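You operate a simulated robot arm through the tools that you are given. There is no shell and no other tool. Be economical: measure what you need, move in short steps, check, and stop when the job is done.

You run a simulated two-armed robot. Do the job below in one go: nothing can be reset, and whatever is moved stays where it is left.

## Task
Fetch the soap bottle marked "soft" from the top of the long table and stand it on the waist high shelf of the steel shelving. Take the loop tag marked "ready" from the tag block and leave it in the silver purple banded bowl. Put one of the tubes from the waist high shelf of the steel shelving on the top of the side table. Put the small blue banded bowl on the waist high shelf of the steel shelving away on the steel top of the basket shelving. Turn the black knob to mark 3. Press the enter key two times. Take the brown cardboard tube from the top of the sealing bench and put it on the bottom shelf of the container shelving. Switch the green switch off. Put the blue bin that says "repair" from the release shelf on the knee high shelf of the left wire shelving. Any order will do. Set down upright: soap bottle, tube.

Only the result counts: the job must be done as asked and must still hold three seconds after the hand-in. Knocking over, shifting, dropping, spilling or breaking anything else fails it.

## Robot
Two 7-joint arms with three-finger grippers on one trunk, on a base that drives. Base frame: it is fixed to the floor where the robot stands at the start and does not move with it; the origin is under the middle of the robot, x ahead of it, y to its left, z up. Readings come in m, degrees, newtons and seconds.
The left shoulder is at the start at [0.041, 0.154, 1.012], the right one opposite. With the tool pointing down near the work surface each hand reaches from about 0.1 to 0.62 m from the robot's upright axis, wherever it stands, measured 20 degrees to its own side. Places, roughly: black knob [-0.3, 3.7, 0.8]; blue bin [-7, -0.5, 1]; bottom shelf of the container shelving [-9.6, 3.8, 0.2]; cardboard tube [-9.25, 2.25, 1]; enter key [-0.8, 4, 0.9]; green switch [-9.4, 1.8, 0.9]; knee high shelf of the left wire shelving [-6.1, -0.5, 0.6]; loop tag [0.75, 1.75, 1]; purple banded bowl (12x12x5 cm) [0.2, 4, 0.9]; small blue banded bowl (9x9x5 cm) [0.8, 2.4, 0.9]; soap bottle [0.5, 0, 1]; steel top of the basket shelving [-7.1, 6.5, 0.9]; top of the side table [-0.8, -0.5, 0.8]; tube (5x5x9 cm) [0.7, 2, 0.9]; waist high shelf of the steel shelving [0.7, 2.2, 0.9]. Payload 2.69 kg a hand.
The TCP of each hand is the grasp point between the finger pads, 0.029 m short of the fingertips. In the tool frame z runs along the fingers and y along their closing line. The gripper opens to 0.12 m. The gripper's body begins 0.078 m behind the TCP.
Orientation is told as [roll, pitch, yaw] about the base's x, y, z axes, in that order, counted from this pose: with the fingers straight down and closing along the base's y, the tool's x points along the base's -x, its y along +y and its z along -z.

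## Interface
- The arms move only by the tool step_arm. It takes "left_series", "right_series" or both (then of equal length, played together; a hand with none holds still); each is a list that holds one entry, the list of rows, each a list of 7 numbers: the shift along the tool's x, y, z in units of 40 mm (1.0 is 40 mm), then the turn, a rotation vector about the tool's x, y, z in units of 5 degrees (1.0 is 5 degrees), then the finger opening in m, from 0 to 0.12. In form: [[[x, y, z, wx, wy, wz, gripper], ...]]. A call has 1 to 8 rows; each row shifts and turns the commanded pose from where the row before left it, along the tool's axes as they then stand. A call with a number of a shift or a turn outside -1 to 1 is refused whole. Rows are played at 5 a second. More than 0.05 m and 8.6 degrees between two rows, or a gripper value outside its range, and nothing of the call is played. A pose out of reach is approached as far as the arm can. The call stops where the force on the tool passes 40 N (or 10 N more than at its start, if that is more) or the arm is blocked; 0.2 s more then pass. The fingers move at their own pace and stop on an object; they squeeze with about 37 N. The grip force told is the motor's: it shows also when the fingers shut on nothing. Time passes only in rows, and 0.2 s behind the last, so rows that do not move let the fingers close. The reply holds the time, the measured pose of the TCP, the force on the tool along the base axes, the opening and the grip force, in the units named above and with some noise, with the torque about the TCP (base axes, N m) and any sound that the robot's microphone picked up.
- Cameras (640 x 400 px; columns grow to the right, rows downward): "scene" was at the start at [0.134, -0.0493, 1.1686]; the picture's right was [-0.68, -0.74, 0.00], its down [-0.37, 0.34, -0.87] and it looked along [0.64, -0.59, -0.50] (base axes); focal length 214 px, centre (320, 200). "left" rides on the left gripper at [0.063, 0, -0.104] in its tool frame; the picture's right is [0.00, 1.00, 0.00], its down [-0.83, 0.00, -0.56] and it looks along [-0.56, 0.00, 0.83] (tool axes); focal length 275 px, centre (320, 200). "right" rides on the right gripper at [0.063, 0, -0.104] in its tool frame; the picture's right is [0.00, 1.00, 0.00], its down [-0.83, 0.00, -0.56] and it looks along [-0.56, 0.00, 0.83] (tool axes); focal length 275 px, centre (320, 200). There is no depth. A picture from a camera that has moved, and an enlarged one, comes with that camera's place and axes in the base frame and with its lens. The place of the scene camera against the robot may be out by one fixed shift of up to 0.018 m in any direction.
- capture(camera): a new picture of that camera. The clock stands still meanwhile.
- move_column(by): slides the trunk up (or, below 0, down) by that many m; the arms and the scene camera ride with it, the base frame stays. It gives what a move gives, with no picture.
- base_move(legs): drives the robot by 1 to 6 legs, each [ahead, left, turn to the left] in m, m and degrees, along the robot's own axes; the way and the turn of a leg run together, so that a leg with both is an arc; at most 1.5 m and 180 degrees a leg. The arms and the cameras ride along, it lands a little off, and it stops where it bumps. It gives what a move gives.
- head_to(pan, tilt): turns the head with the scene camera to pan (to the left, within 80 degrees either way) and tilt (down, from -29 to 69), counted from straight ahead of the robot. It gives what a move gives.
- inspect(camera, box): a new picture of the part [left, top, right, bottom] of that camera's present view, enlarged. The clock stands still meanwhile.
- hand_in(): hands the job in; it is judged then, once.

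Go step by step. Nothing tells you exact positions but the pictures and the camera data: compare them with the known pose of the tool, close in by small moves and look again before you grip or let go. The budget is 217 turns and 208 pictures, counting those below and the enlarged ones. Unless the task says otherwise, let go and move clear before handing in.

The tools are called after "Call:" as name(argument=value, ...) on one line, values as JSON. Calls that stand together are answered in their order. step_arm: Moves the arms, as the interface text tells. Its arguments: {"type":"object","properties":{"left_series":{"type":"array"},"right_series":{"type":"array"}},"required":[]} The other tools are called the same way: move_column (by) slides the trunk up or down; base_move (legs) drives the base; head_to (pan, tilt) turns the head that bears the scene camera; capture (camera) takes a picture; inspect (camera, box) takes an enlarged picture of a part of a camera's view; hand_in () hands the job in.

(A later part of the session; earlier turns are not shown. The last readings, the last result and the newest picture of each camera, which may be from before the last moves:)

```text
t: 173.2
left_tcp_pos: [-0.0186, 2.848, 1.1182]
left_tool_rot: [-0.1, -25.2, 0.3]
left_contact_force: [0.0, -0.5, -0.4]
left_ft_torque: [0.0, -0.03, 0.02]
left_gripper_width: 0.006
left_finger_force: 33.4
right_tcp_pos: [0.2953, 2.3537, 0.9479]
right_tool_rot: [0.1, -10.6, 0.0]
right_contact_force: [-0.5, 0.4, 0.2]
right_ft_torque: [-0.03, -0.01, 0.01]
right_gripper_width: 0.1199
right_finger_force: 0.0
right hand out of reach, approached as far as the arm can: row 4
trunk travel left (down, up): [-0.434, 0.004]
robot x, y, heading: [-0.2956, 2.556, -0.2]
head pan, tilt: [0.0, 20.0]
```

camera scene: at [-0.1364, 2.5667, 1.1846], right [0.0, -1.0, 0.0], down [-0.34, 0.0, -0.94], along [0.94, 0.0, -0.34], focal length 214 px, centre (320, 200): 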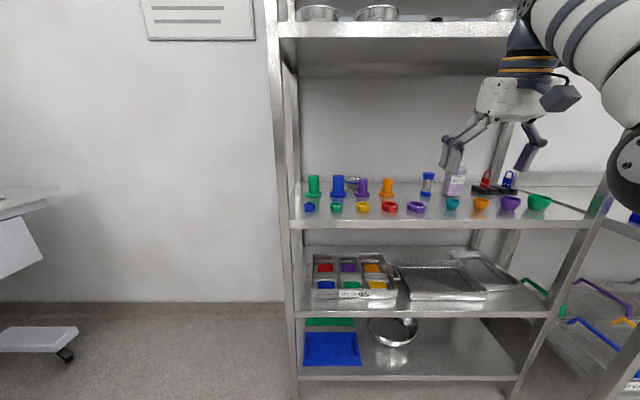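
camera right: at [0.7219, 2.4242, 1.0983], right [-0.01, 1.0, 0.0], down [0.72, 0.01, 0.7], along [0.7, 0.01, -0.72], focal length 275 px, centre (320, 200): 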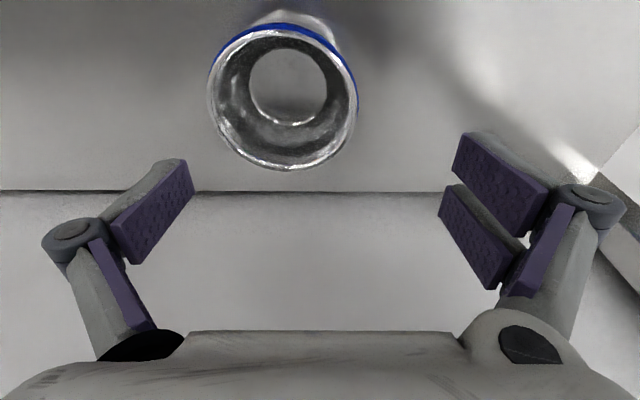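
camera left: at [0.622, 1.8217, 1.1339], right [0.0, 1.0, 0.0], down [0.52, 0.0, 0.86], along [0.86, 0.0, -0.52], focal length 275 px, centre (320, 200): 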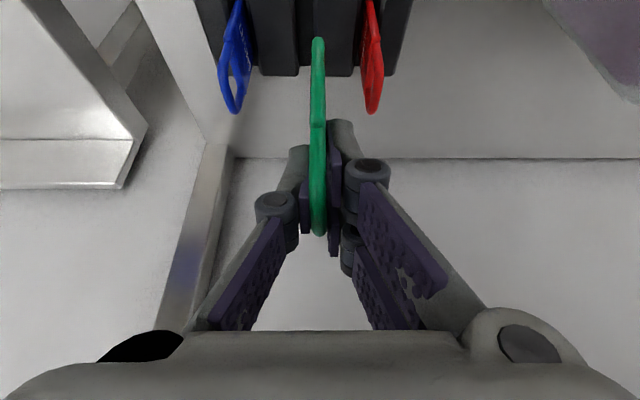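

Reach at bottom height works. I lift to z≈1.03 slightly retracted, then drive in with the robot at y≈2.6.

Call:
step_arm(right_series=[[[0.98, 0, -0.18, 0, 0, 0, 0.12], [-0.18, 0, -0.98, 0, 0, 0, 0.12], [-0.18, 0, -0.98, 0, 0, 0, 0.12], [0, 0, -0.2, 0, 0, 0, 0.12], [0, 0, 0, 0, 0, 0, 0.12]]])

Call:
base_move(legs=[[0, 0.045, 0], [0.48, 0, 0]])

Call:
capture(camera="right")

Call:
capture(camera="scene")

```text
t: 174.3
left_tcp_pos: [-0.0183, 2.8487, 1.1167]
left_tool_rot: [-0.1, -25.1, 0.3]
left_contact_force: [-0.1, -0.9, -0.1]
left_ft_torque: [-0.01, 0.06, -0.01]
left_gripper_width: 0.006
left_finger_force: 33.0
right_tcp_pos: [0.2534, 2.353, 1.0367]
right_tool_rot: [0.0, -10.6, 0.0]
right_contact_force: [0.3, 0.2, 0.0]
right_ft_torque: [0.02, 0.0, 0.02]
right_gripper_width: 0.12
right_finger_force: 0.1
trunk travel left (down, up): [-0.434, 0.004]
robot x, y, heading: [-0.2953, 2.5575, -0.2]
head pan, tilt: [0.0, 20.0]
```

```text
t: 177.8
left_tcp_pos: [0.4557, 2.889, 1.1187]
left_tool_rot: [-0.1, -25.2, -0.4]
left_contact_force: [-0.1, -0.5, 0.2]
left_ft_torque: [0.01, 0.01, 0.03]
left_gripper_width: 0.0059
left_finger_force: 33.6
right_tcp_pos: [0.7217, 2.3905, 1.0372]
right_tool_rot: [0.1, -10.4, -0.6]
right_contact_force: [0.1, 0.3, -0.3]
right_ft_torque: [0.01, 0.03, -0.02]
right_gripper_width: 0.12
right_finger_force: 0.1
trunk travel left (down, up): [-0.434, 0.004]
robot x, y, heading: [0.1715, 2.5952, -0.4]
head pan, tilt: [0.0, 20.0]
```

```text
126 pictures are left
camera right: at [0.6421, 2.3924, 1.128], right [0.01, 1.0, 0.0], down [0.72, 0.0, 0.7], along [0.7, 0.0, -0.72], focal length 275 px, centre (320, 200)
```

right: 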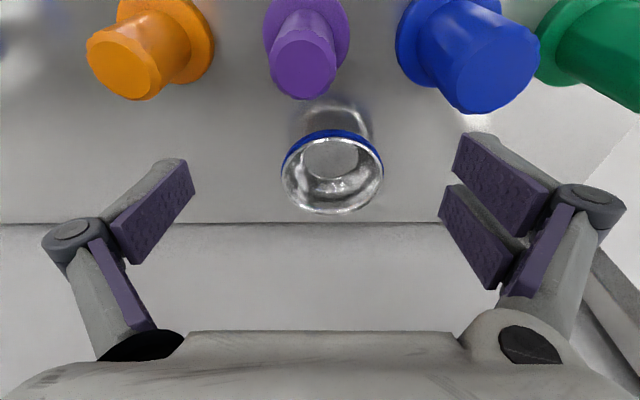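

```text
125 pictures are left
camera scene: at [0.28, 2.6089, 1.2475], right [-0.01, -1.0, 0.0], down [-0.34, 0.0, -0.94], along [0.94, -0.01, -0.34], focal length 214 px, centre (320, 200)
```

scene: 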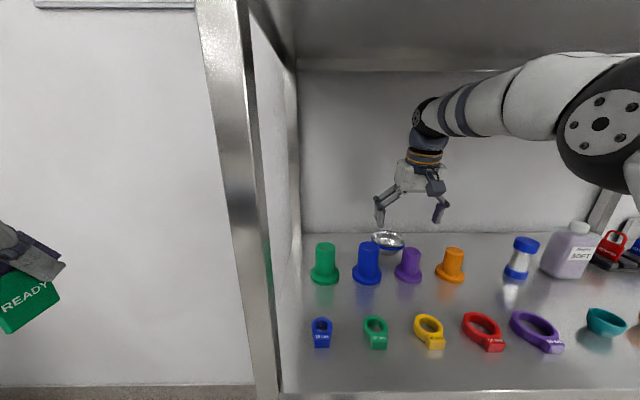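

Call:
base_move(legs=[[0.045, 0, 0.4]])

Call:
step_arm(right_series=[[[-0.04, 0.15, 0.8, 0, 0, 0, 0.12], [-0.04, 0.15, 0.8, 0, 0, 0, 0.12], [0, 0, 0, 0, 0, 0, 0.12]]])

Call:
capture(camera="right")

Call:
inspect(camera="scene", box=[330, 160, 490, 300])

```text
t: 178.7
left_tcp_pos: [0.4998, 2.8903, 1.1175]
left_tool_rot: [-0.1, -25.2, -0.1]
left_contact_force: [0.2, -0.1, -0.7]
left_ft_torque: [0.01, 0.04, -0.01]
left_gripper_width: 0.0061
left_finger_force: 33.7
right_tcp_pos: [0.7686, 2.3935, 1.0361]
right_tool_rot: [0.0, -10.5, -0.1]
right_contact_force: [-0.5, 0.0, 0.1]
right_ft_torque: [0.0, 0.05, -0.02]
right_gripper_width: 0.1199
right_finger_force: 0.1
trunk travel left (down, up): [-0.434, 0.004]
robot x, y, heading: [0.219, 2.5985, -0.3]
head pan, tilt: [0.0, 20.0]
```

```text
t: 179.5
left_tcp_pos: [0.4984, 2.8918, 1.1172]
left_tool_rot: [-0.1, -25.3, 0.0]
left_contact_force: [0.3, 0.6, -0.3]
left_ft_torque: [-0.05, 0.04, 0.02]
left_gripper_width: 0.006
left_finger_force: 33.3
right_tcp_pos: [0.7809, 2.4059, 0.9746]
right_tool_rot: [0.1, -10.6, -0.2]
right_contact_force: [-1.5, 0.2, -0.6]
right_ft_torque: [0.0, 0.03, 0.01]
right_gripper_width: 0.12
right_finger_force: 0.2
trunk travel left (down, up): [-0.434, 0.004]
robot x, y, heading: [0.2171, 2.5975, -0.3]
head pan, tilt: [0.0, 20.0]
```

```text
124 pictures are left
camera right: at [0.7008, 2.4072, 1.0658], right [0.0, 1.0, 0.0], down [0.72, 0.0, 0.7], along [0.7, 0.0, -0.72], focal length 275 px, centre (320, 200)
```

right: 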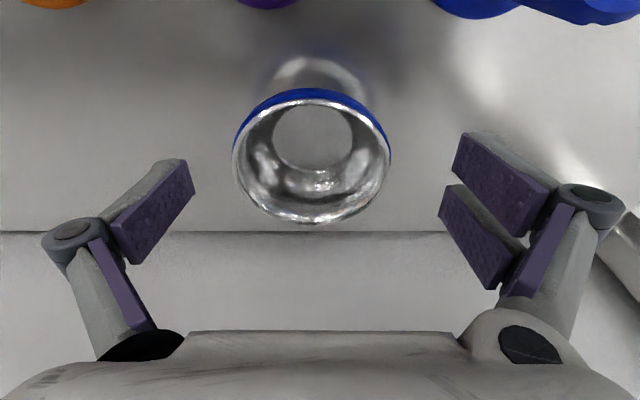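

```text
2.86 times, centred on (410, 230) of scene
camera zoom: at [0.3231, 2.6092, 1.2476], right [0.0, -1.0, 0.0], down [-0.34, 0.0, -0.94], along [0.94, 0.0, -0.34], focal length 613 px, centre (63, 114)
```

zoom: 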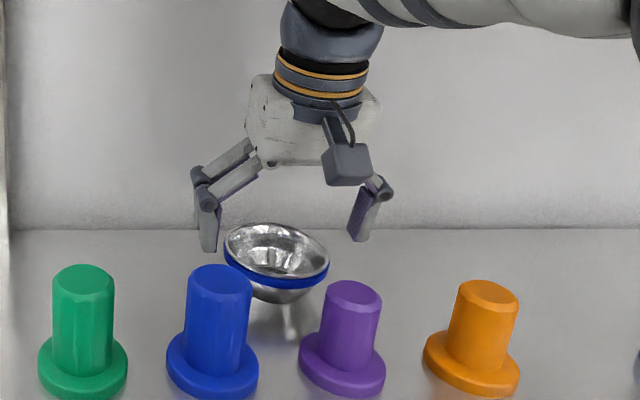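

Call:
step_arm(right_series=[[[0, -0.07, 0.45, 0, 0, 0, 0.12], [0, 0, 0.45, 0, 0, 0, 0.12], [0, 0, 0, 0, 0, 0, 0.12]]])

Call:
capture(camera="right")

Call:
inspect(camera="scene", box=[330, 160, 490, 300])

```text
t: 180.3
left_tcp_pos: [0.499, 2.8907, 1.1173]
left_tool_rot: [-0.1, -25.1, -0.2]
left_contact_force: [-0.3, 0.3, -0.4]
left_ft_torque: [0.0, -0.02, -0.02]
left_gripper_width: 0.0062
left_finger_force: 33.3
right_tcp_pos: [0.788, 2.4034, 0.941]
right_tool_rot: [0.1, -10.6, -0.1]
right_contact_force: [0.2, -1.0, -0.4]
right_ft_torque: [0.02, -0.02, -0.03]
right_gripper_width: 0.1202
right_finger_force: 0.0
trunk travel left (down, up): [-0.434, 0.004]
robot x, y, heading: [0.2179, 2.6001, -0.0]
head pan, tilt: [0.0, 20.0]
```

```text
122 pictures are left
camera right: at [0.7077, 2.4045, 1.0312], right [0.0, 1.0, 0.0], down [0.72, 0.0, 0.7], along [0.7, 0.0, -0.72], focal length 275 px, centre (320, 200)
```

right: 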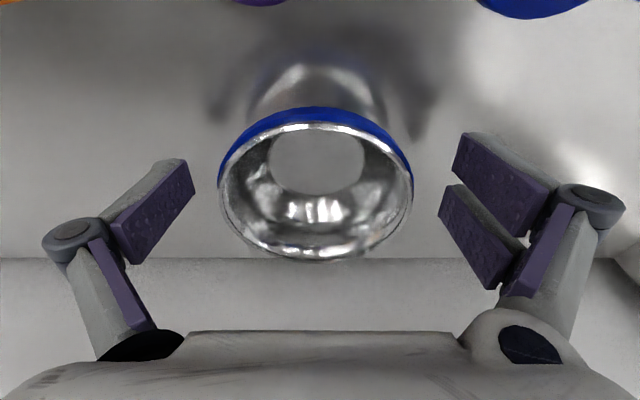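

```text
2.86 times, centred on (410, 230) of scene
camera zoom: at [0.3233, 2.6092, 1.2475], right [0.0, -1.0, 0.0], down [-0.34, 0.0, -0.94], along [0.94, 0.0, -0.34], focal length 613 px, centre (63, 114)
```

zoom: 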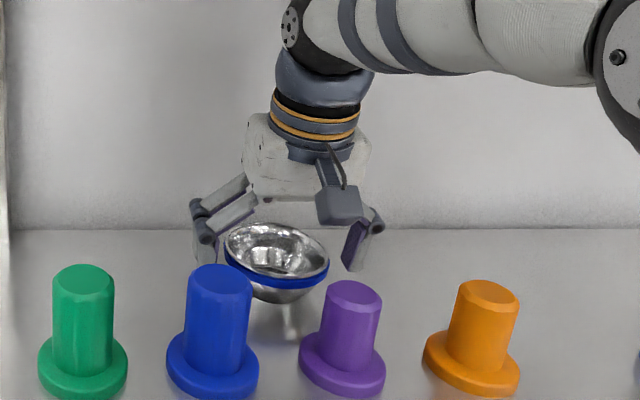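

Bowl is centered between the fingers. Close.

Call:
step_arm(right_series=[[[0, 0, 0.12, 0, 0, 0, 0.12], [0, 0, 0, 0, 0, 0, 0.07], [0, 0, 0, 0, 0, 0, 0.07], [0, 0, 0, 0, 0, 0, 0.07]]])

Call:
capture(camera="right")

```text
t: 181.3
left_tcp_pos: [0.4974, 2.8905, 1.1163]
left_tool_rot: [-0.1, -25.2, -0.1]
left_contact_force: [0.7, -1.2, 0.3]
left_ft_torque: [0.0, -0.02, -0.02]
left_gripper_width: 0.0059
left_finger_force: 33.3
right_tcp_pos: [0.7875, 2.4023, 0.9358]
right_tool_rot: [-0.1, -10.5, -0.1]
right_contact_force: [0.8, -0.4, 3.8]
right_ft_torque: [0.11, 0.0, -0.02]
right_gripper_width: 0.0866
right_finger_force: 37.2
trunk travel left (down, up): [-0.434, 0.004]
robot x, y, heading: [0.2165, 2.5973, -0.1]
head pan, tilt: [0.0, 20.0]
```

```text
120 pictures are left
camera right: at [0.7083, 2.4044, 1.0265], right [0.0, 1.0, 0.0], down [0.71, 0.0, 0.7], along [0.7, 0.0, -0.71], focal length 275 px, centre (320, 200)
```

right: 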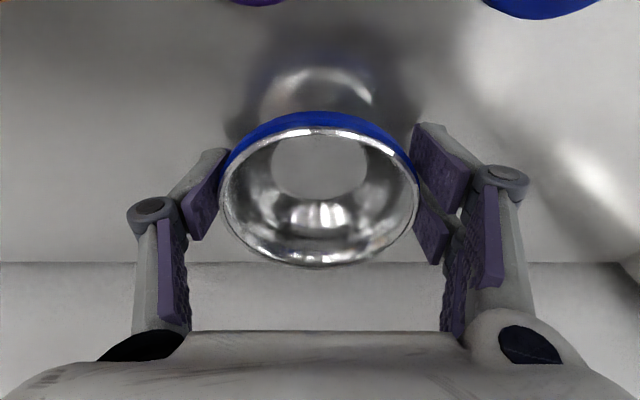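

Gripped. Lift along the tool axis.

Call:
step_arm(right_series=[[[0, 0, -0.5, 0, 0, 0, 0.07], [0, 0, -0.8, 0, 0, 0, 0.07], [0, 0, -0.8, 0, 0, 0, 0.07], [0, 0, -0.7, 0, 0, 0, 0.07], [0, 0, 0, 0, 0, 0, 0.07]]])

Call:
capture(camera="scene")

Call:
capture(camera="right")

```text
t: 182.5
left_tcp_pos: [0.498, 2.8904, 1.1166]
left_tool_rot: [-0.2, -25.3, 0.0]
left_contact_force: [-0.1, -0.1, -0.2]
left_ft_torque: [0.0, 0.02, 0.0]
left_gripper_width: 0.006
left_finger_force: 33.0
right_tcp_pos: [0.7701, 2.4021, 1.0454]
right_tool_rot: [0.0, -10.5, -0.2]
right_contact_force: [0.0, -0.5, -0.7]
right_ft_torque: [-0.01, 0.01, 0.02]
right_gripper_width: 0.0863
right_finger_force: 37.1
trunk travel left (down, up): [-0.434, 0.004]
robot x, y, heading: [0.2153, 2.5988, -0.3]
head pan, tilt: [0.0, 20.0]
```

```text
119 pictures are left
camera scene: at [0.3239, 2.6092, 1.2474], right [0.0, -1.0, 0.0], down [-0.34, 0.0, -0.94], along [0.94, 0.0, -0.34], focal length 214 px, centre (320, 200)
```

scene: 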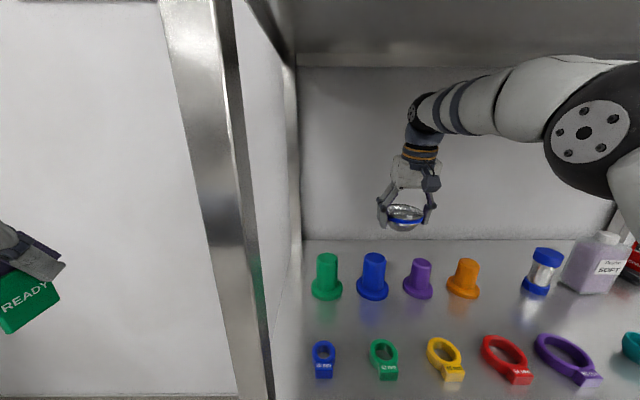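

```text
118 pictures are left
camera right: at [0.6899, 2.4031, 1.1356], right [0.0, 1.0, 0.0], down [0.72, 0.0, 0.7], along [0.7, 0.0, -0.72], focal length 275 px, centre (320, 200)
```

right: 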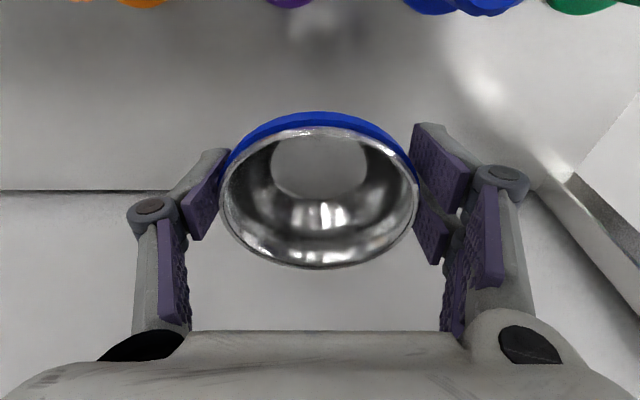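

Bowl secured. Back out, turn left to face the desk at +y, and look.

Call:
base_move(legs=[[-0.58, 0, 0], [0, 0, 90]])

Call:
capture(camera="scene")

Call:
capture(camera="left")

```text
t: 189.6
left_tcp_pos: [-0.6493, 2.8763, 1.1163]
left_tool_rot: [-0.1, -25.2, 90.2]
left_contact_force: [0.1, -0.1, 0.0]
left_ft_torque: [-0.02, 0.01, 0.0]
left_gripper_width: 0.0063
left_finger_force: 33.6
right_tcp_pos: [-0.1612, 3.1513, 1.0437]
right_tool_rot: [0.0, -10.5, 89.9]
right_contact_force: [-0.3, 0.0, -0.4]
right_ft_torque: [0.01, 0.0, -0.02]
right_gripper_width: 0.0861
right_finger_force: 37.3
trunk travel left (down, up): [-0.434, 0.004]
robot x, y, heading: [-0.359, 2.5984, 90.1]
head pan, tilt: [0.0, 20.0]
```

```text
117 pictures are left
camera scene: at [-0.3499, 2.7092, 1.2475], right [1.0, 0.0, 0.0], down [0.0, -0.34, -0.94], along [0.0, 0.94, -0.34], focal length 214 px, centre (320, 200)
```

scene: 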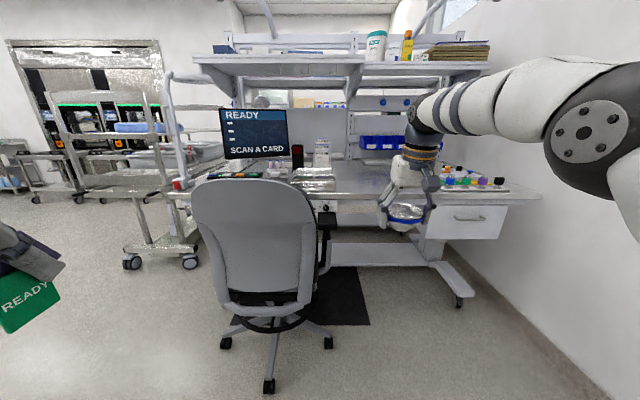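

```text
116 pictures are left
camera left: at [-0.6498, 2.7753, 1.1846], right [-1.0, 0.0, 0.0], down [0.0, 0.52, 0.86], along [0.0, 0.86, -0.52], focal length 275 px, centre (320, 200)
```

left: 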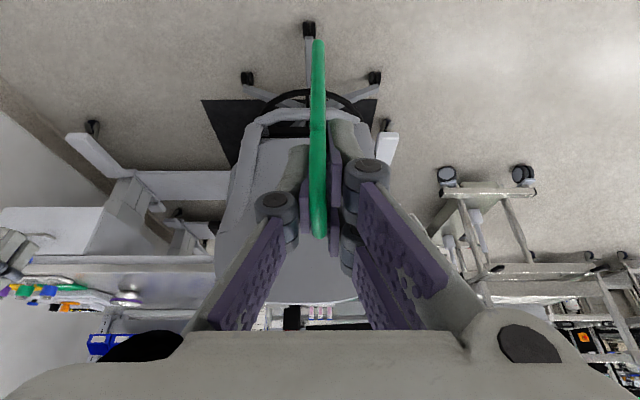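

Call:
inspect(camera="scene", box=[160, 90, 360, 230])

Call:
inspect(camera="scene", box=[340, 110, 540, 250])

```text
2.86 times, centred on (260, 160) of scene
camera zoom: at [-0.3499, 2.7092, 1.2475], right [1.0, 0.0, 0.0], down [0.0, -0.34, -0.94], along [0.0, 0.94, -0.34], focal length 613 px, centre (491, 314)
```

zoom: 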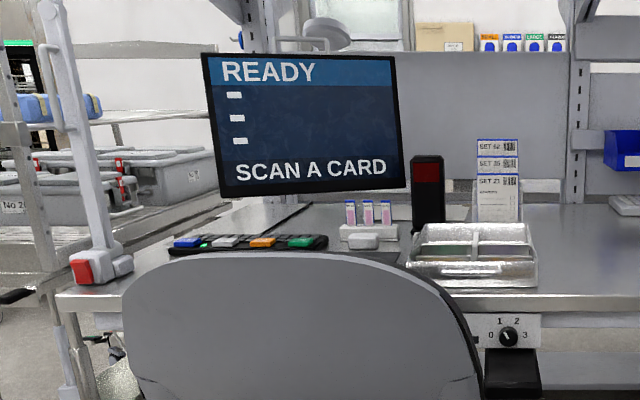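

```text
2.86 times, centred on (440, 180) of scene
camera zoom: at [-0.3499, 2.7092, 1.2475], right [1.0, 0.0, 0.0], down [0.0, -0.34, -0.94], along [0.0, 0.94, -0.34], focal length 613 px, centre (-23, 257)
```

zoom: 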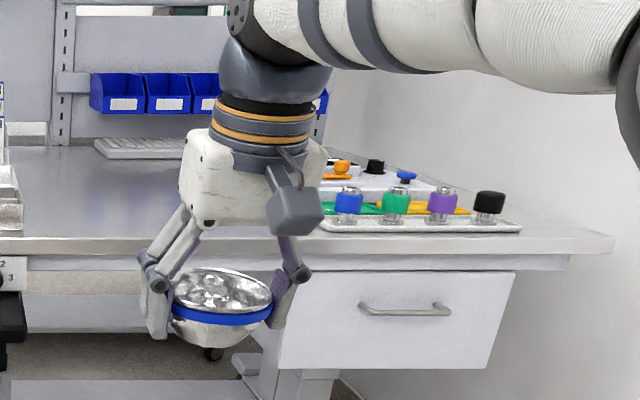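

The desk: keys and knob at left behind a chair, tray of capped jars at right. I retract the right hand with the bowl and drive round to the right part of the desk, to see the purple banded bowl.

Call:
step_arm(right_series=[[[-0.18, 0, -0.98, 0, 0, 0, 0.07], [0.98, 0, -0.18, 0, 0, 0, 0.07], [0.98, 0, -0.18, 0, 0, 0, 0.07], [0.98, 0, -0.18, 0, 0, 0, 0.07], [0.98, 0, -0.18, 0, 0, 0, 0.07], [0.98, 0, -0.18, 0, 0, 0, 0.07], [0.98, 0, -0.18, 0, 0, 0, 0.07]]])

Call:
base_move(legs=[[0.4, 0, 0], [0, -0.55, 0]])

Call:
capture(camera="scene")

Call:
inspect(camera="scene", box=[240, 120, 480, 260])

```text
t: 191.2
left_tcp_pos: [-0.649, 2.8781, 1.1168]
left_tool_rot: [0.0, -25.2, 90.2]
left_contact_force: [0.3, 0.3, -0.6]
left_ft_torque: [0.0, 0.02, 0.02]
left_gripper_width: 0.006
left_finger_force: 33.8
right_tcp_pos: [-0.1617, 3.0316, 1.0857]
right_tool_rot: [0.0, -10.5, 89.9]
right_contact_force: [-0.1, 0.2, -0.6]
right_ft_torque: [-0.01, 0.01, 0.03]
right_gripper_width: 0.0863
right_finger_force: 37.6
right hand out of reach, approached as far as the arm can: row 5, 6, 7
trunk travel left (down, up): [-0.434, 0.004]
robot x, y, heading: [-0.3544, 2.5972, 89.8]
head pan, tilt: [0.0, 20.0]
```

```text
t: 198.0
left_tcp_pos: [-0.0973, 3.2743, 1.1173]
left_tool_rot: [-0.1, -25.1, 89.9]
left_contact_force: [-0.3, 0.7, -0.9]
left_ft_torque: [0.0, 0.0, -0.01]
left_gripper_width: 0.0057
left_finger_force: 33.5
right_tcp_pos: [0.391, 3.4254, 1.0862]
right_tool_rot: [-0.1, -10.5, 89.9]
right_contact_force: [0.6, 0.5, -0.7]
right_ft_torque: [0.01, -0.02, -0.01]
right_gripper_width: 0.0862
right_finger_force: 37.2
trunk travel left (down, up): [-0.434, 0.004]
robot x, y, heading: [0.1967, 2.9935, 89.9]
head pan, tilt: [0.0, 20.0]
```

```text
113 pictures are left
camera scene: at [0.202, 3.1061, 1.2475], right [1.0, 0.0, 0.0], down [0.0, -0.34, -0.94], along [0.0, 0.94, -0.34], focal length 214 px, centre (320, 200)
```

scene: 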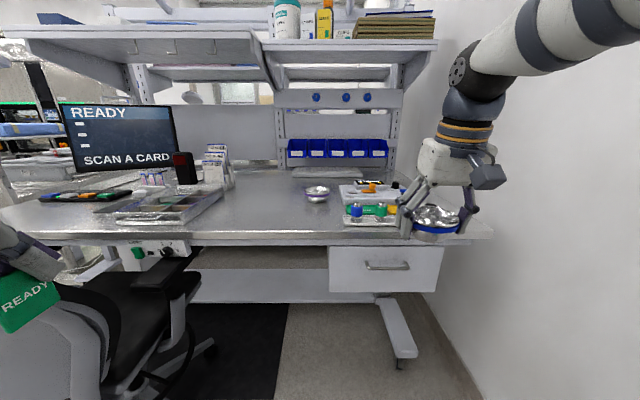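

```text
2.67 times, centred on (360, 190) of scene
camera zoom: at [0.202, 3.1061, 1.2475], right [1.0, 0.0, 0.0], down [0.0, -0.34, -0.94], along [0.0, 0.94, -0.34], focal length 572 px, centre (213, 227)
```

zoom: 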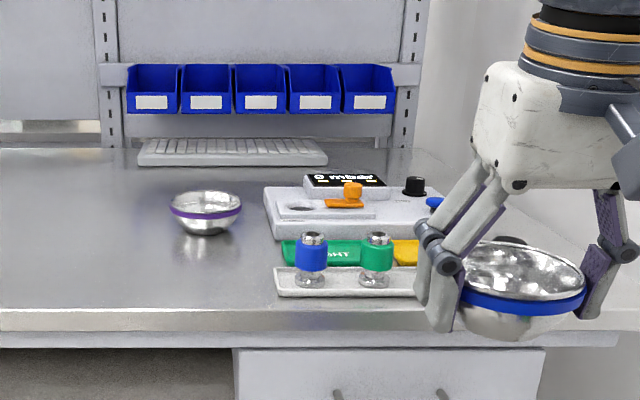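

Purple banded bowl is at about (0.19,4.11). I drive to the desk and bring the left hand with the tag forward.

Call:
base_move(legs=[[0.46, -0.05, 0]])

Call:
step_arm(left_series=[[[-0.8, -0.4, 0.2, 0, 0, 0, 0.0], [-0.8, -0.4, 0.2, 0, 0, 0, 0.0], [-0.8, -0.5, 0.2, 0, 0, 0, 0.0], [-0.7, -0.7, 0.2, 0, 0, 0, 0.0], [-0.5, -0.8, 0.2, 0, 0, 0, 0.0], [-0.5, -0.8, 0.2, 0, 0, 0, 0.0], [-0.5, -0.8, 0.2, 0, 0, 0, 0.0], [0, 0, 0, 0, 0, 0, 0.0]]])

Call:
capture(camera="left")

Call:
capture(camera="scene")

```text
t: 200.7
left_tcp_pos: [-0.0482, 3.7297, 1.117]
left_tool_rot: [0.0, -25.2, 90.1]
left_contact_force: [0.1, 0.6, -1.1]
left_ft_torque: [-0.01, -0.02, 0.0]
left_gripper_width: 0.0059
left_finger_force: 32.9
right_tcp_pos: [0.4395, 3.8846, 1.0868]
right_tool_rot: [0.0, -10.5, 90.0]
right_contact_force: [0.1, -0.1, -1.5]
right_ft_torque: [-0.06, 0.01, 0.01]
right_gripper_width: 0.086
right_finger_force: 36.9
trunk travel left (down, up): [-0.434, 0.004]
robot x, y, heading: [0.2484, 3.452, 90.2]
head pan, tilt: [0.0, 20.0]
```

```text
t: 202.5
left_tcp_pos: [0.1284, 3.9181, 1.1469]
left_tool_rot: [-0.1, -25.2, 90.2]
left_contact_force: [0.4, 0.1, -1.7]
left_ft_torque: [0.0, -0.04, 0.0]
left_gripper_width: 0.0062
left_finger_force: 33.7
right_tcp_pos: [0.4391, 3.8819, 1.0853]
right_tool_rot: [0.0, -10.6, 90.0]
right_contact_force: [-0.5, -0.1, -1.0]
right_ft_torque: [-0.02, 0.01, 0.03]
right_gripper_width: 0.0861
right_finger_force: 36.4
trunk travel left (down, up): [-0.434, 0.004]
robot x, y, heading: [0.2453, 3.448, 89.8]
head pan, tilt: [0.0, 20.0]
```

```text
111 pictures are left
camera left: at [0.1287, 3.8156, 1.2127], right [-1.0, 0.0, 0.0], down [0.0, 0.51, 0.86], along [0.0, 0.86, -0.51], focal length 275 px, centre (320, 200)
```

left: 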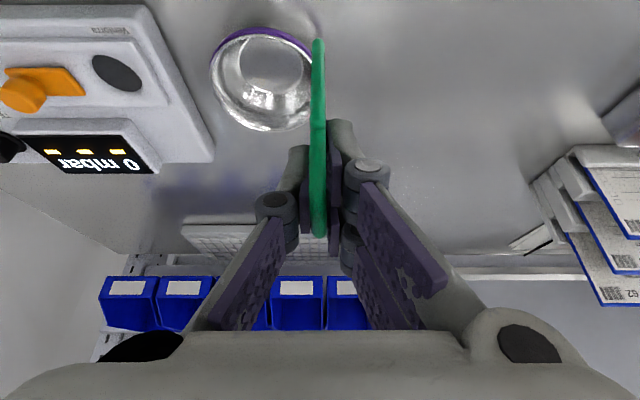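

```text
110 pictures are left
camera scene: at [0.2511, 3.5617, 1.2475], right [1.0, 0.0, 0.0], down [0.0, -0.34, -0.94], along [0.0, 0.94, -0.34], focal length 214 px, centre (320, 200)
```

scene: 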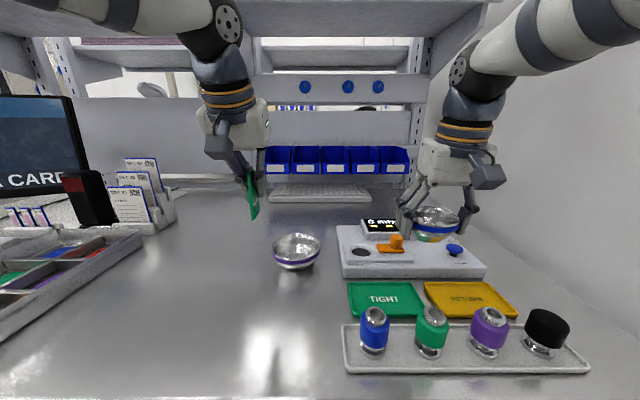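

I bring the tag above the bowl and check.

Call:
step_arm(left_series=[[[-0.8, -0.5, 0.37, 0, 0, 0, 0.0], [-0.8, -0.5, 0.37, 0, 0, 0, 0.0], [-0.8, -0.6, 0.37, 0, 0, 0, 0.0], [0.42, 0, 0.9, 0, 0, 0, 0.0], [0.42, 0, 0.9, 0, 0, 0, 0.0], [0.3, 0, 0.65, 0, 0, 0, 0.0], [0, 0, 0, 0, 0, 0, 0.0]]])

Call:
capture(camera="left")

Call:
capture(camera="scene")

```text
t: 204.1
left_tcp_pos: [0.1862, 4.0167, 1.0374]
left_tool_rot: [0.0, -25.1, 90.0]
left_contact_force: [0.4, 0.8, 0.0]
left_ft_torque: [-0.02, 0.01, 0.05]
left_gripper_width: 0.0061
left_finger_force: 33.4
left hand out of reach, approached as far as the arm can: row 3
right_tcp_pos: [0.439, 3.8842, 1.0865]
right_tool_rot: [-0.1, -10.5, 89.9]
right_contact_force: [0.3, 0.3, -0.6]
right_ft_torque: [-0.02, 0.01, -0.01]
right_gripper_width: 0.0859
right_finger_force: 36.8
trunk travel left (down, up): [-0.434, 0.004]
robot x, y, heading: [0.2459, 3.45, 90.0]
head pan, tilt: [0.0, 20.0]
```

```text
109 pictures are left
camera left: at [0.1857, 3.9138, 1.1056], right [-1.0, 0.0, 0.0], down [0.0, 0.51, 0.86], along [0.0, 0.86, -0.51], focal length 275 px, centre (320, 200)
```

left: 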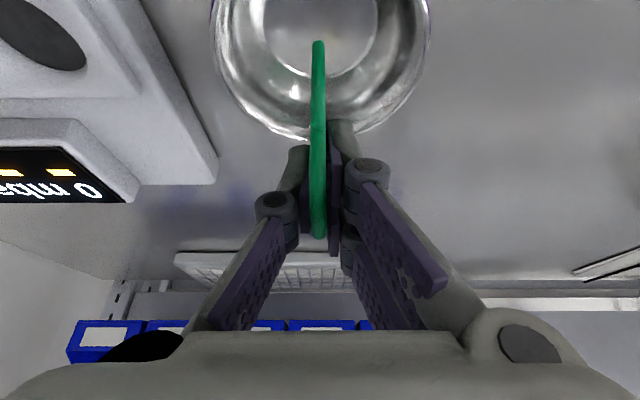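

```text
108 pictures are left
camera scene: at [0.2517, 3.562, 1.2475], right [1.0, 0.0, 0.0], down [0.0, -0.34, -0.94], along [0.0, 0.94, -0.34], focal length 214 px, centre (320, 200)
```

scene: 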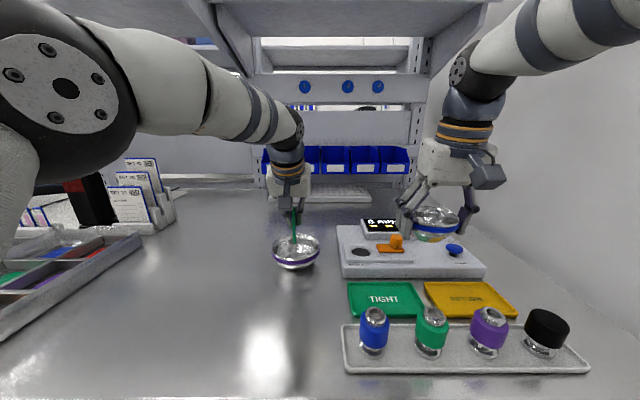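

Call:
step_arm(left_series=[[[0.1, 0, 0.9, 0, 0, 0, 0.0], [0.1, 0, 0.9, 0, 0, 0, 0.0], [0, 0, 0, 0, 0, 0, 0.0]]])

Call:
capture(camera="left")

Call:
inspect(camera="scene", box=[240, 160, 360, 280])

```text
t: 204.9
left_tcp_pos: [0.1857, 4.0388, 0.973]
left_tool_rot: [-0.2, -25.7, 90.1]
left_contact_force: [-0.4, -1.4, 15.3]
left_ft_torque: [0.15, 0.09, 0.05]
left_gripper_width: 0.006
left_finger_force: 33.6
right_tcp_pos: [0.4398, 3.8819, 1.0886]
right_tool_rot: [0.0, -10.7, 89.9]
right_contact_force: [0.0, -0.1, 0.0]
right_ft_torque: [-0.02, -0.01, 0.0]
right_gripper_width: 0.0863
right_finger_force: 37.3
trunk travel left (down, up): [-0.434, 0.004]
robot x, y, heading: [0.245, 3.4463, 90.0]
head pan, tilt: [0.0, 20.0]
```

```text
107 pictures are left
camera left: at [0.186, 3.9367, 1.0404], right [-1.0, 0.0, 0.0], down [0.0, 0.51, 0.86], along [0.0, 0.86, -0.51], focal length 275 px, centre (320, 200)
```

left: 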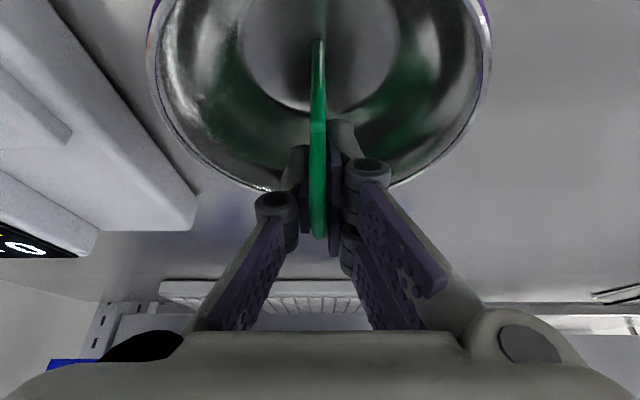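

```text
3.33 times, centred on (300, 220) of scene
camera zoom: at [0.2518, 3.5601, 1.248], right [1.0, 0.0, 0.0], down [0.0, -0.34, -0.94], along [0.0, 0.94, -0.34], focal length 715 px, centre (387, 133)
```

zoom: 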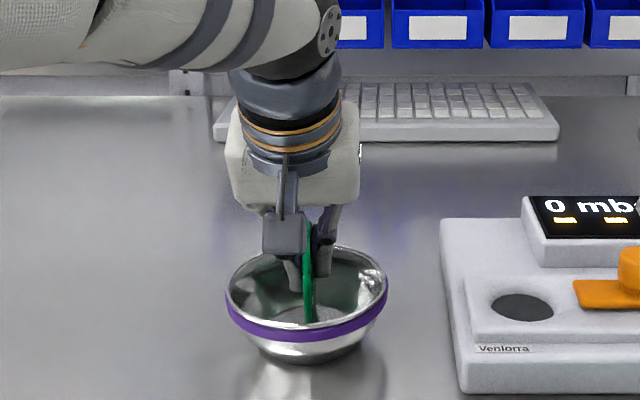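

Tag touches the bowl floor. Release and withdraw.

Call:
step_arm(left_series=[[[-0.02, 0, -0.06, 0, 0, 0, 0.0], [0, 0, 0, 0, 0, 0, 0.03], [0, 0, 0, 0, 0, 0, 0.03], [0, 0, -0.5, 0, 0, 0, 0.03], [0, 0, -1, 0, 0, 0, 0.03], [0, 0, -1, 0, 0, 0, 0.03], [0, 0, -1, 0, 0, 0, 0.03]]])

Call:
capture(camera="left")

Call:
inspect(camera="scene", box=[240, 160, 360, 280])

```text
t: 206.5
left_tcp_pos: [0.1885, 3.9803, 1.1004]
left_tool_rot: [-0.1, -25.3, 90.1]
left_contact_force: [-0.2, -0.2, -0.2]
left_ft_torque: [0.04, -0.01, -0.02]
left_gripper_width: 0.03
left_finger_force: 0.0
right_tcp_pos: [0.44, 3.8822, 1.0876]
right_tool_rot: [0.0, -10.6, 90.0]
right_contact_force: [0.2, 0.0, -2.2]
right_ft_torque: [-0.03, 0.01, -0.02]
right_gripper_width: 0.0861
right_finger_force: 37.1
trunk travel left (down, up): [-0.434, 0.004]
robot x, y, heading: [0.2458, 3.4494, 90.3]
head pan, tilt: [0.0, 20.0]
```

```text
105 pictures are left
camera left: at [0.1874, 3.8782, 1.1671], right [-1.0, 0.0, 0.0], down [0.0, 0.51, 0.86], along [0.0, 0.86, -0.51], focal length 275 px, centre (320, 200)
```

left: 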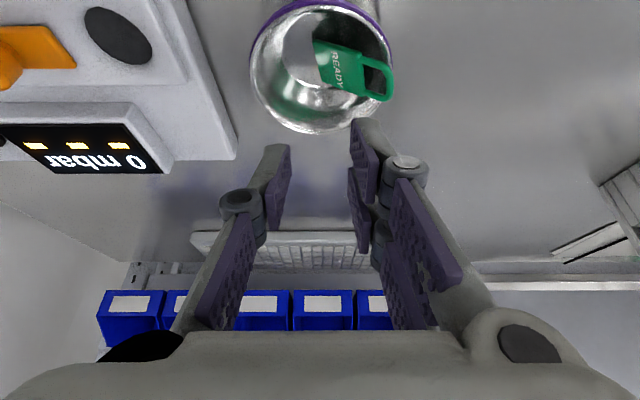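

```text
3.33 times, centred on (300, 220) of scene
camera zoom: at [0.2516, 3.561, 1.2477], right [1.0, 0.0, 0.0], down [0.0, -0.34, -0.94], along [0.0, 0.94, -0.34], focal length 715 px, centre (387, 133)
```

zoom: 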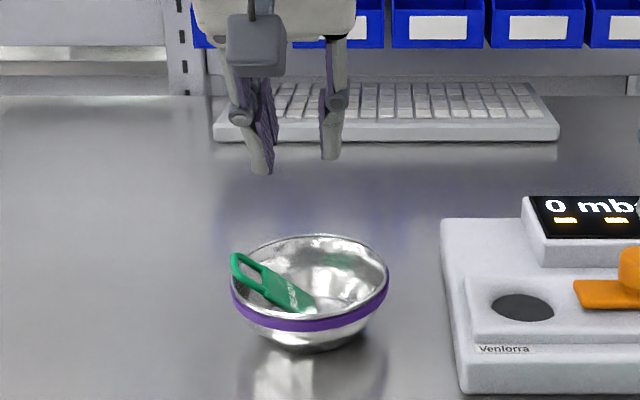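

Tag is in the bowl. Now I look left to the knob and key panel.

Call:
head_to(pan=50, tilt=25)

Call:
capture(camera="scene")

```text
t: 207.7
left_tcp_pos: [0.188, 3.9805, 1.0985]
left_tool_rot: [-0.1, -25.2, 90.2]
left_contact_force: [-0.2, -0.2, -0.2]
left_ft_torque: [0.01, 0.02, 0.01]
left_gripper_width: 0.0301
left_finger_force: 0.1
right_tcp_pos: [0.4405, 3.8826, 1.0862]
right_tool_rot: [0.1, -10.5, 89.9]
right_contact_force: [-0.2, 0.3, -0.4]
right_ft_torque: [0.01, 0.04, 0.02]
right_gripper_width: 0.0858
right_finger_force: 36.5
trunk travel left (down, up): [-0.434, 0.004]
robot x, y, heading: [0.2448, 3.4511, 90.2]
head pan, tilt: [50.0, 25.0]
```

```text
103 pictures are left
camera scene: at [0.1812, 3.5283, 1.2394], right [0.64, 0.77, 0.0], down [0.32, -0.27, -0.91], along [-0.69, 0.58, -0.42], focal length 214 px, centre (320, 200)
```

scene: 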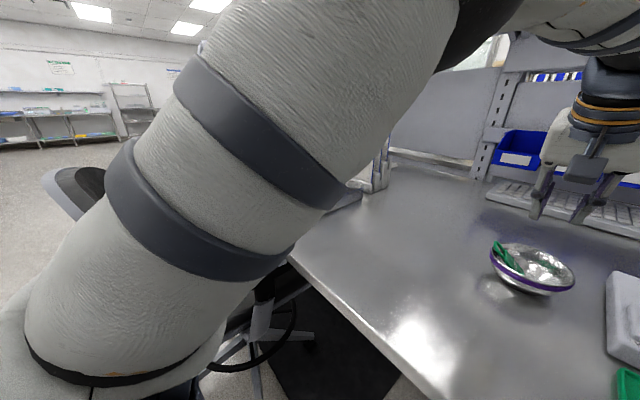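

The left arm blocks the view. I back off, retract the left arm, and turn the robot toward the key panel.

Call:
base_move(legs=[[-0.35, 0, 0]])

Call:
step_arm(left_series=[[[0.8, 0.5, -0.37, 0, 0, 0, 0.0], [0.8, 0.5, -0.37, 0, 0, 0, 0.0], [0.8, 0.6, -0.37, 0, 0, 0, 0.0], [0.8, 0.6, -0.37, 0, 0, 0, 0.0], [0.8, 0.6, -0.37, 0, 0, 0, 0.0], [0.4, 0.6, -0.2, 0, 0, 0, 0.0]]])

Call:
base_move(legs=[[0, 0, 40]])

Call:
head_to(pan=0, tilt=25)

Call:
capture(camera="scene")

```text
t: 210.0
left_tcp_pos: [0.1885, 3.6301, 1.0977]
left_tool_rot: [0.0, -25.1, 90.1]
left_contact_force: [-0.2, 0.1, 0.9]
left_ft_torque: [0.01, 0.0, 0.02]
left_gripper_width: 0.0301
left_finger_force: 0.0
right_tcp_pos: [0.4395, 3.5328, 1.086]
right_tool_rot: [0.0, -10.6, 89.9]
right_contact_force: [-0.7, 0.0, -0.6]
right_ft_torque: [0.0, 0.01, 0.01]
right_gripper_width: 0.0861
right_finger_force: 36.8
trunk travel left (down, up): [-0.434, 0.004]
robot x, y, heading: [0.2454, 3.0949, 90.0]
head pan, tilt: [50.0, 25.0]
```

```text
t: 211.4
left_tcp_pos: [0.0498, 3.4392, 1.0964]
left_tool_rot: [0.0, -25.3, 90.1]
left_contact_force: [-0.1, 0.1, -0.4]
left_ft_torque: [-0.02, -0.02, -0.05]
left_gripper_width: 0.0
left_finger_force: 28.4
right_tcp_pos: [0.4402, 3.5335, 1.0859]
right_tool_rot: [0.0, -10.5, 89.9]
right_contact_force: [0.2, -0.6, -0.7]
right_ft_torque: [-0.02, 0.01, 0.01]
right_gripper_width: 0.0858
right_finger_force: 36.9
trunk travel left (down, up): [-0.434, 0.004]
robot x, y, heading: [0.2444, 3.099, 90.1]
head pan, tilt: [50.0, 25.0]
```

```text
t: 213.6
left_tcp_pos: [-0.1197, 3.2369, 1.0965]
left_tool_rot: [-0.1, -25.3, 129.6]
left_contact_force: [0.1, -0.2, -0.3]
left_ft_torque: [0.0, 0.03, 0.03]
left_gripper_width: 0.0001
left_finger_force: 28.0
right_tcp_pos: [0.1189, 3.5577, 1.0863]
right_tool_rot: [0.0, -10.5, 129.6]
right_contact_force: [0.1, 0.0, -1.4]
right_ft_torque: [0.01, 0.0, 0.01]
right_gripper_width: 0.0859
right_finger_force: 37.0
trunk travel left (down, up): [-0.434, 0.004]
robot x, y, heading: [0.2451, 3.0969, 129.4]
head pan, tilt: [50.0, 25.0]
```

```text
t: 214.8
left_tcp_pos: [-0.1196, 3.2375, 1.0973]
left_tool_rot: [-0.1, -25.3, 129.5]
left_contact_force: [-0.5, 0.0, 0.8]
left_ft_torque: [-0.03, 0.01, -0.02]
left_gripper_width: 0.0001
left_finger_force: 28.8
right_tcp_pos: [0.1189, 3.5586, 1.0855]
right_tool_rot: [0.0, -10.5, 129.5]
right_contact_force: [0.0, 0.3, -1.2]
right_ft_torque: [-0.01, -0.09, -0.01]
right_gripper_width: 0.0858
right_finger_force: 36.4
trunk travel left (down, up): [-0.434, 0.004]
robot x, y, heading: [0.2415, 3.1005, 129.5]
head pan, tilt: [0.0, 25.0]
```

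```text
102 pictures are left
camera scene: at [0.188, 3.1884, 1.2394], right [0.77, 0.64, 0.0], down [0.27, -0.33, -0.91], along [-0.58, 0.7, -0.42], focal length 214 px, centre (320, 200)
```

scene: 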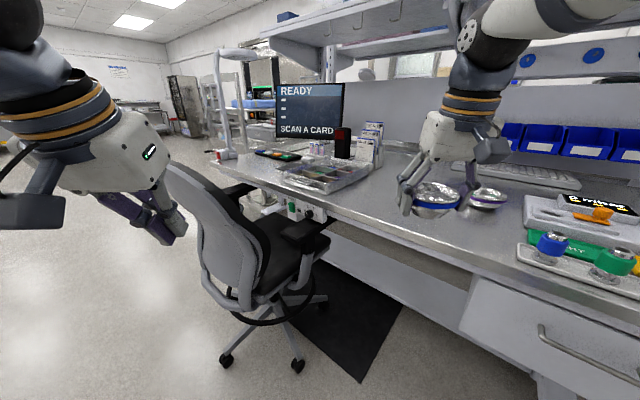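

Call:
inspect(camera="scene", box=[230, 120, 390, 220])

Call:
inspect(camera="scene", box=[260, 180, 340, 230])

Call:
inspect(camera="scene", box=[240, 140, 310, 170])

```text
4.00 times, centred on (310, 170) of scene
camera zoom: at [0.188, 3.1884, 1.2394], right [0.77, 0.64, 0.0], down [0.27, -0.33, -0.91], along [-0.58, 0.7, -0.42], focal length 858 px, centre (360, 320)
```

zoom: 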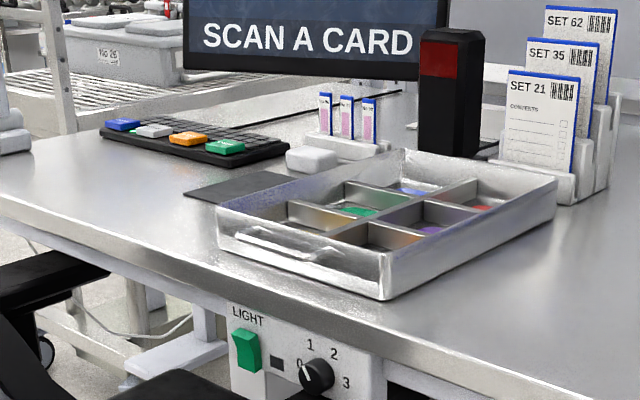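

```text
8.00 times, centred on (300, 205) of scene
camera zoom: at [0.188, 3.1884, 1.2394], right [0.77, 0.64, 0.0], down [0.27, -0.33, -0.91], along [-0.58, 0.7, -0.42], focal length 1716 px, centre (480, 160)
```

zoom: 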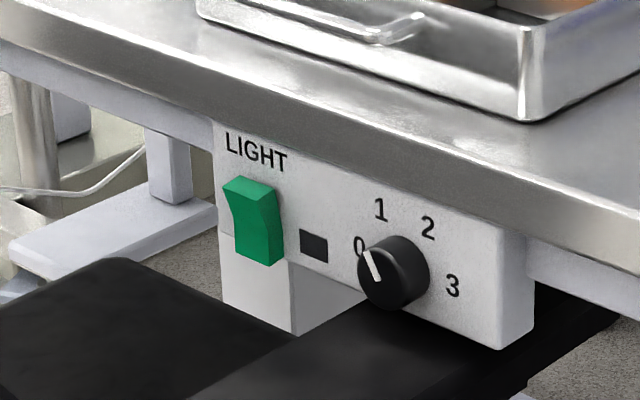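

```text
9.14 times, centred on (275, 155) of scene
camera zoom: at [0.188, 3.1884, 1.2394], right [0.77, 0.64, 0.0], down [0.27, -0.33, -0.91], along [-0.58, 0.7, -0.42], focal length 1961 px, centre (731, 611)
```

zoom: 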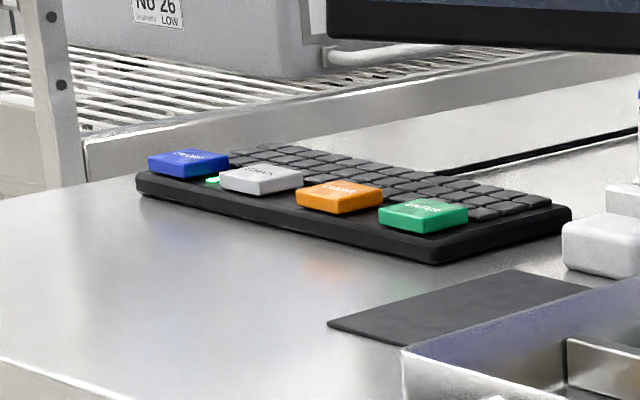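

Call:
inspect(camera="scene", box=[255, 154, 275, 166])

Call:
inspect(camera="scene", box=[273, 156, 293, 168])

```text
16.00 times, centred on (265, 160) of scene
camera zoom: at [0.188, 3.1884, 1.2394], right [0.77, 0.64, 0.0], down [0.27, -0.33, -0.91], along [-0.58, 0.7, -0.42], focal length 3432 px, centre (1200, 840)
```

zoom: 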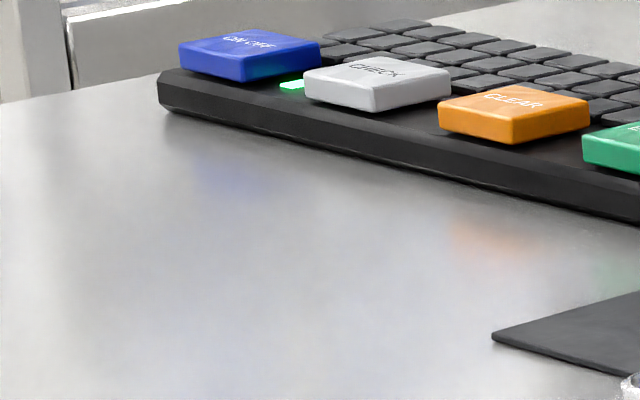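

```text
16.00 times, centred on (283, 162) of scene
camera zoom: at [0.188, 3.1884, 1.2394], right [0.77, 0.64, 0.0], down [0.27, -0.33, -0.91], along [-0.58, 0.7, -0.42], focal length 3432 px, centre (912, 808)
```

zoom: 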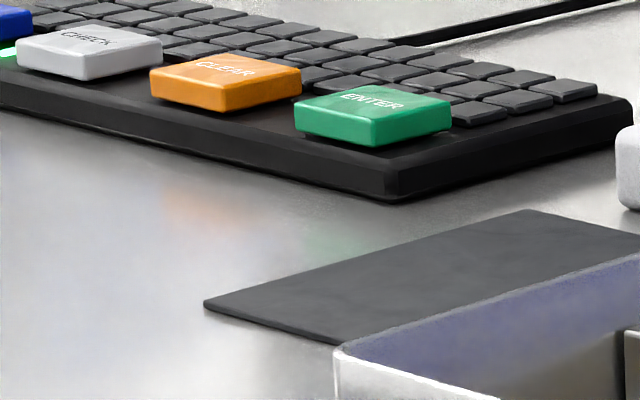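

Enter is the green key at about (-0.77,4.04,0.94); the knob is at about (-0.318,3.734,0.835), now on 0, with marks every 60° clockwise. First the key: I stand right of the chair and reach with the left arm sideways.

Call:
base_move(legs=[[0, 0, -59.5], [0.27, 0.35, 0]])

Call:
head_to(pan=60, tilt=25)

Call:
capture(camera="scene")

Call:
capture(camera="left")

```text
t: 220.7
left_tcp_pos: [-0.0638, 3.8628, 1.0965]
left_tool_rot: [-0.1, -25.2, 70.1]
left_contact_force: [-0.6, -0.8, 1.0]
left_ft_torque: [-0.01, -0.01, -0.01]
left_gripper_width: 0.0
left_finger_force: 28.3
right_tcp_pos: [0.3338, 3.8191, 1.0859]
right_tool_rot: [0.0, -10.5, 70.0]
right_contact_force: [-0.2, -0.6, -1.1]
right_ft_torque: [-0.02, -0.01, 0.01]
right_gripper_width: 0.0856
right_finger_force: 37.2
trunk travel left (down, up): [-0.434, 0.004]
robot x, y, heading: [0.001, 3.4802, 70.3]
head pan, tilt: [0.0, 25.0]
```

```text
t: 222.0
left_tcp_pos: [-0.0628, 3.8623, 1.0964]
left_tool_rot: [-0.1, -25.3, 70.1]
left_contact_force: [-0.1, 0.4, -0.5]
left_ft_torque: [0.0, 0.03, -0.03]
left_gripper_width: 0.0
left_finger_force: 28.1
right_tcp_pos: [0.3341, 3.818, 1.0867]
right_tool_rot: [0.0, -10.4, 69.9]
right_contact_force: [0.2, -0.3, -0.4]
right_ft_torque: [-0.04, 0.01, 0.02]
right_gripper_width: 0.0854
right_finger_force: 36.8
trunk travel left (down, up): [-0.434, 0.004]
robot x, y, heading: [0.0, 3.4767, 70.1]
head pan, tilt: [60.0, 25.0]
```

```text
96 pictures are left
camera scene: at [-0.0471, 3.5665, 1.2394], right [0.77, 0.64, 0.0], down [0.27, -0.32, -0.91], along [-0.58, 0.7, -0.42], focal length 214 px, centre (320, 200)
```

scene: 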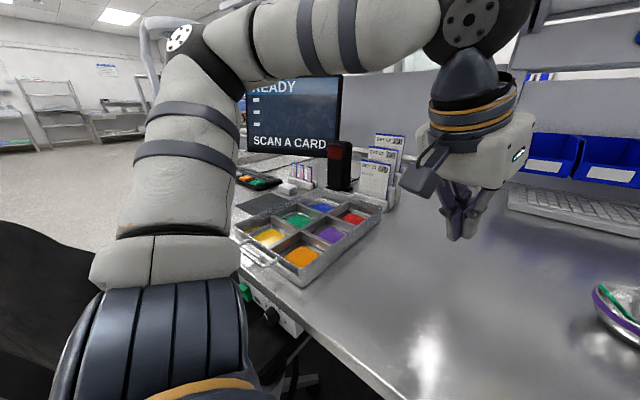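

```text
95 pictures are left
camera left: at [-0.0982, 3.7663, 1.1644], right [-0.94, 0.35, 0.0], down [0.18, 0.48, 0.86], along [0.3, 0.8, -0.52], focal length 275 px, centre (320, 200)
```

left: 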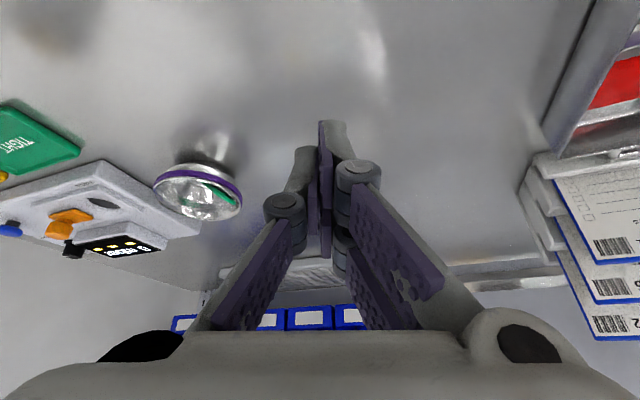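

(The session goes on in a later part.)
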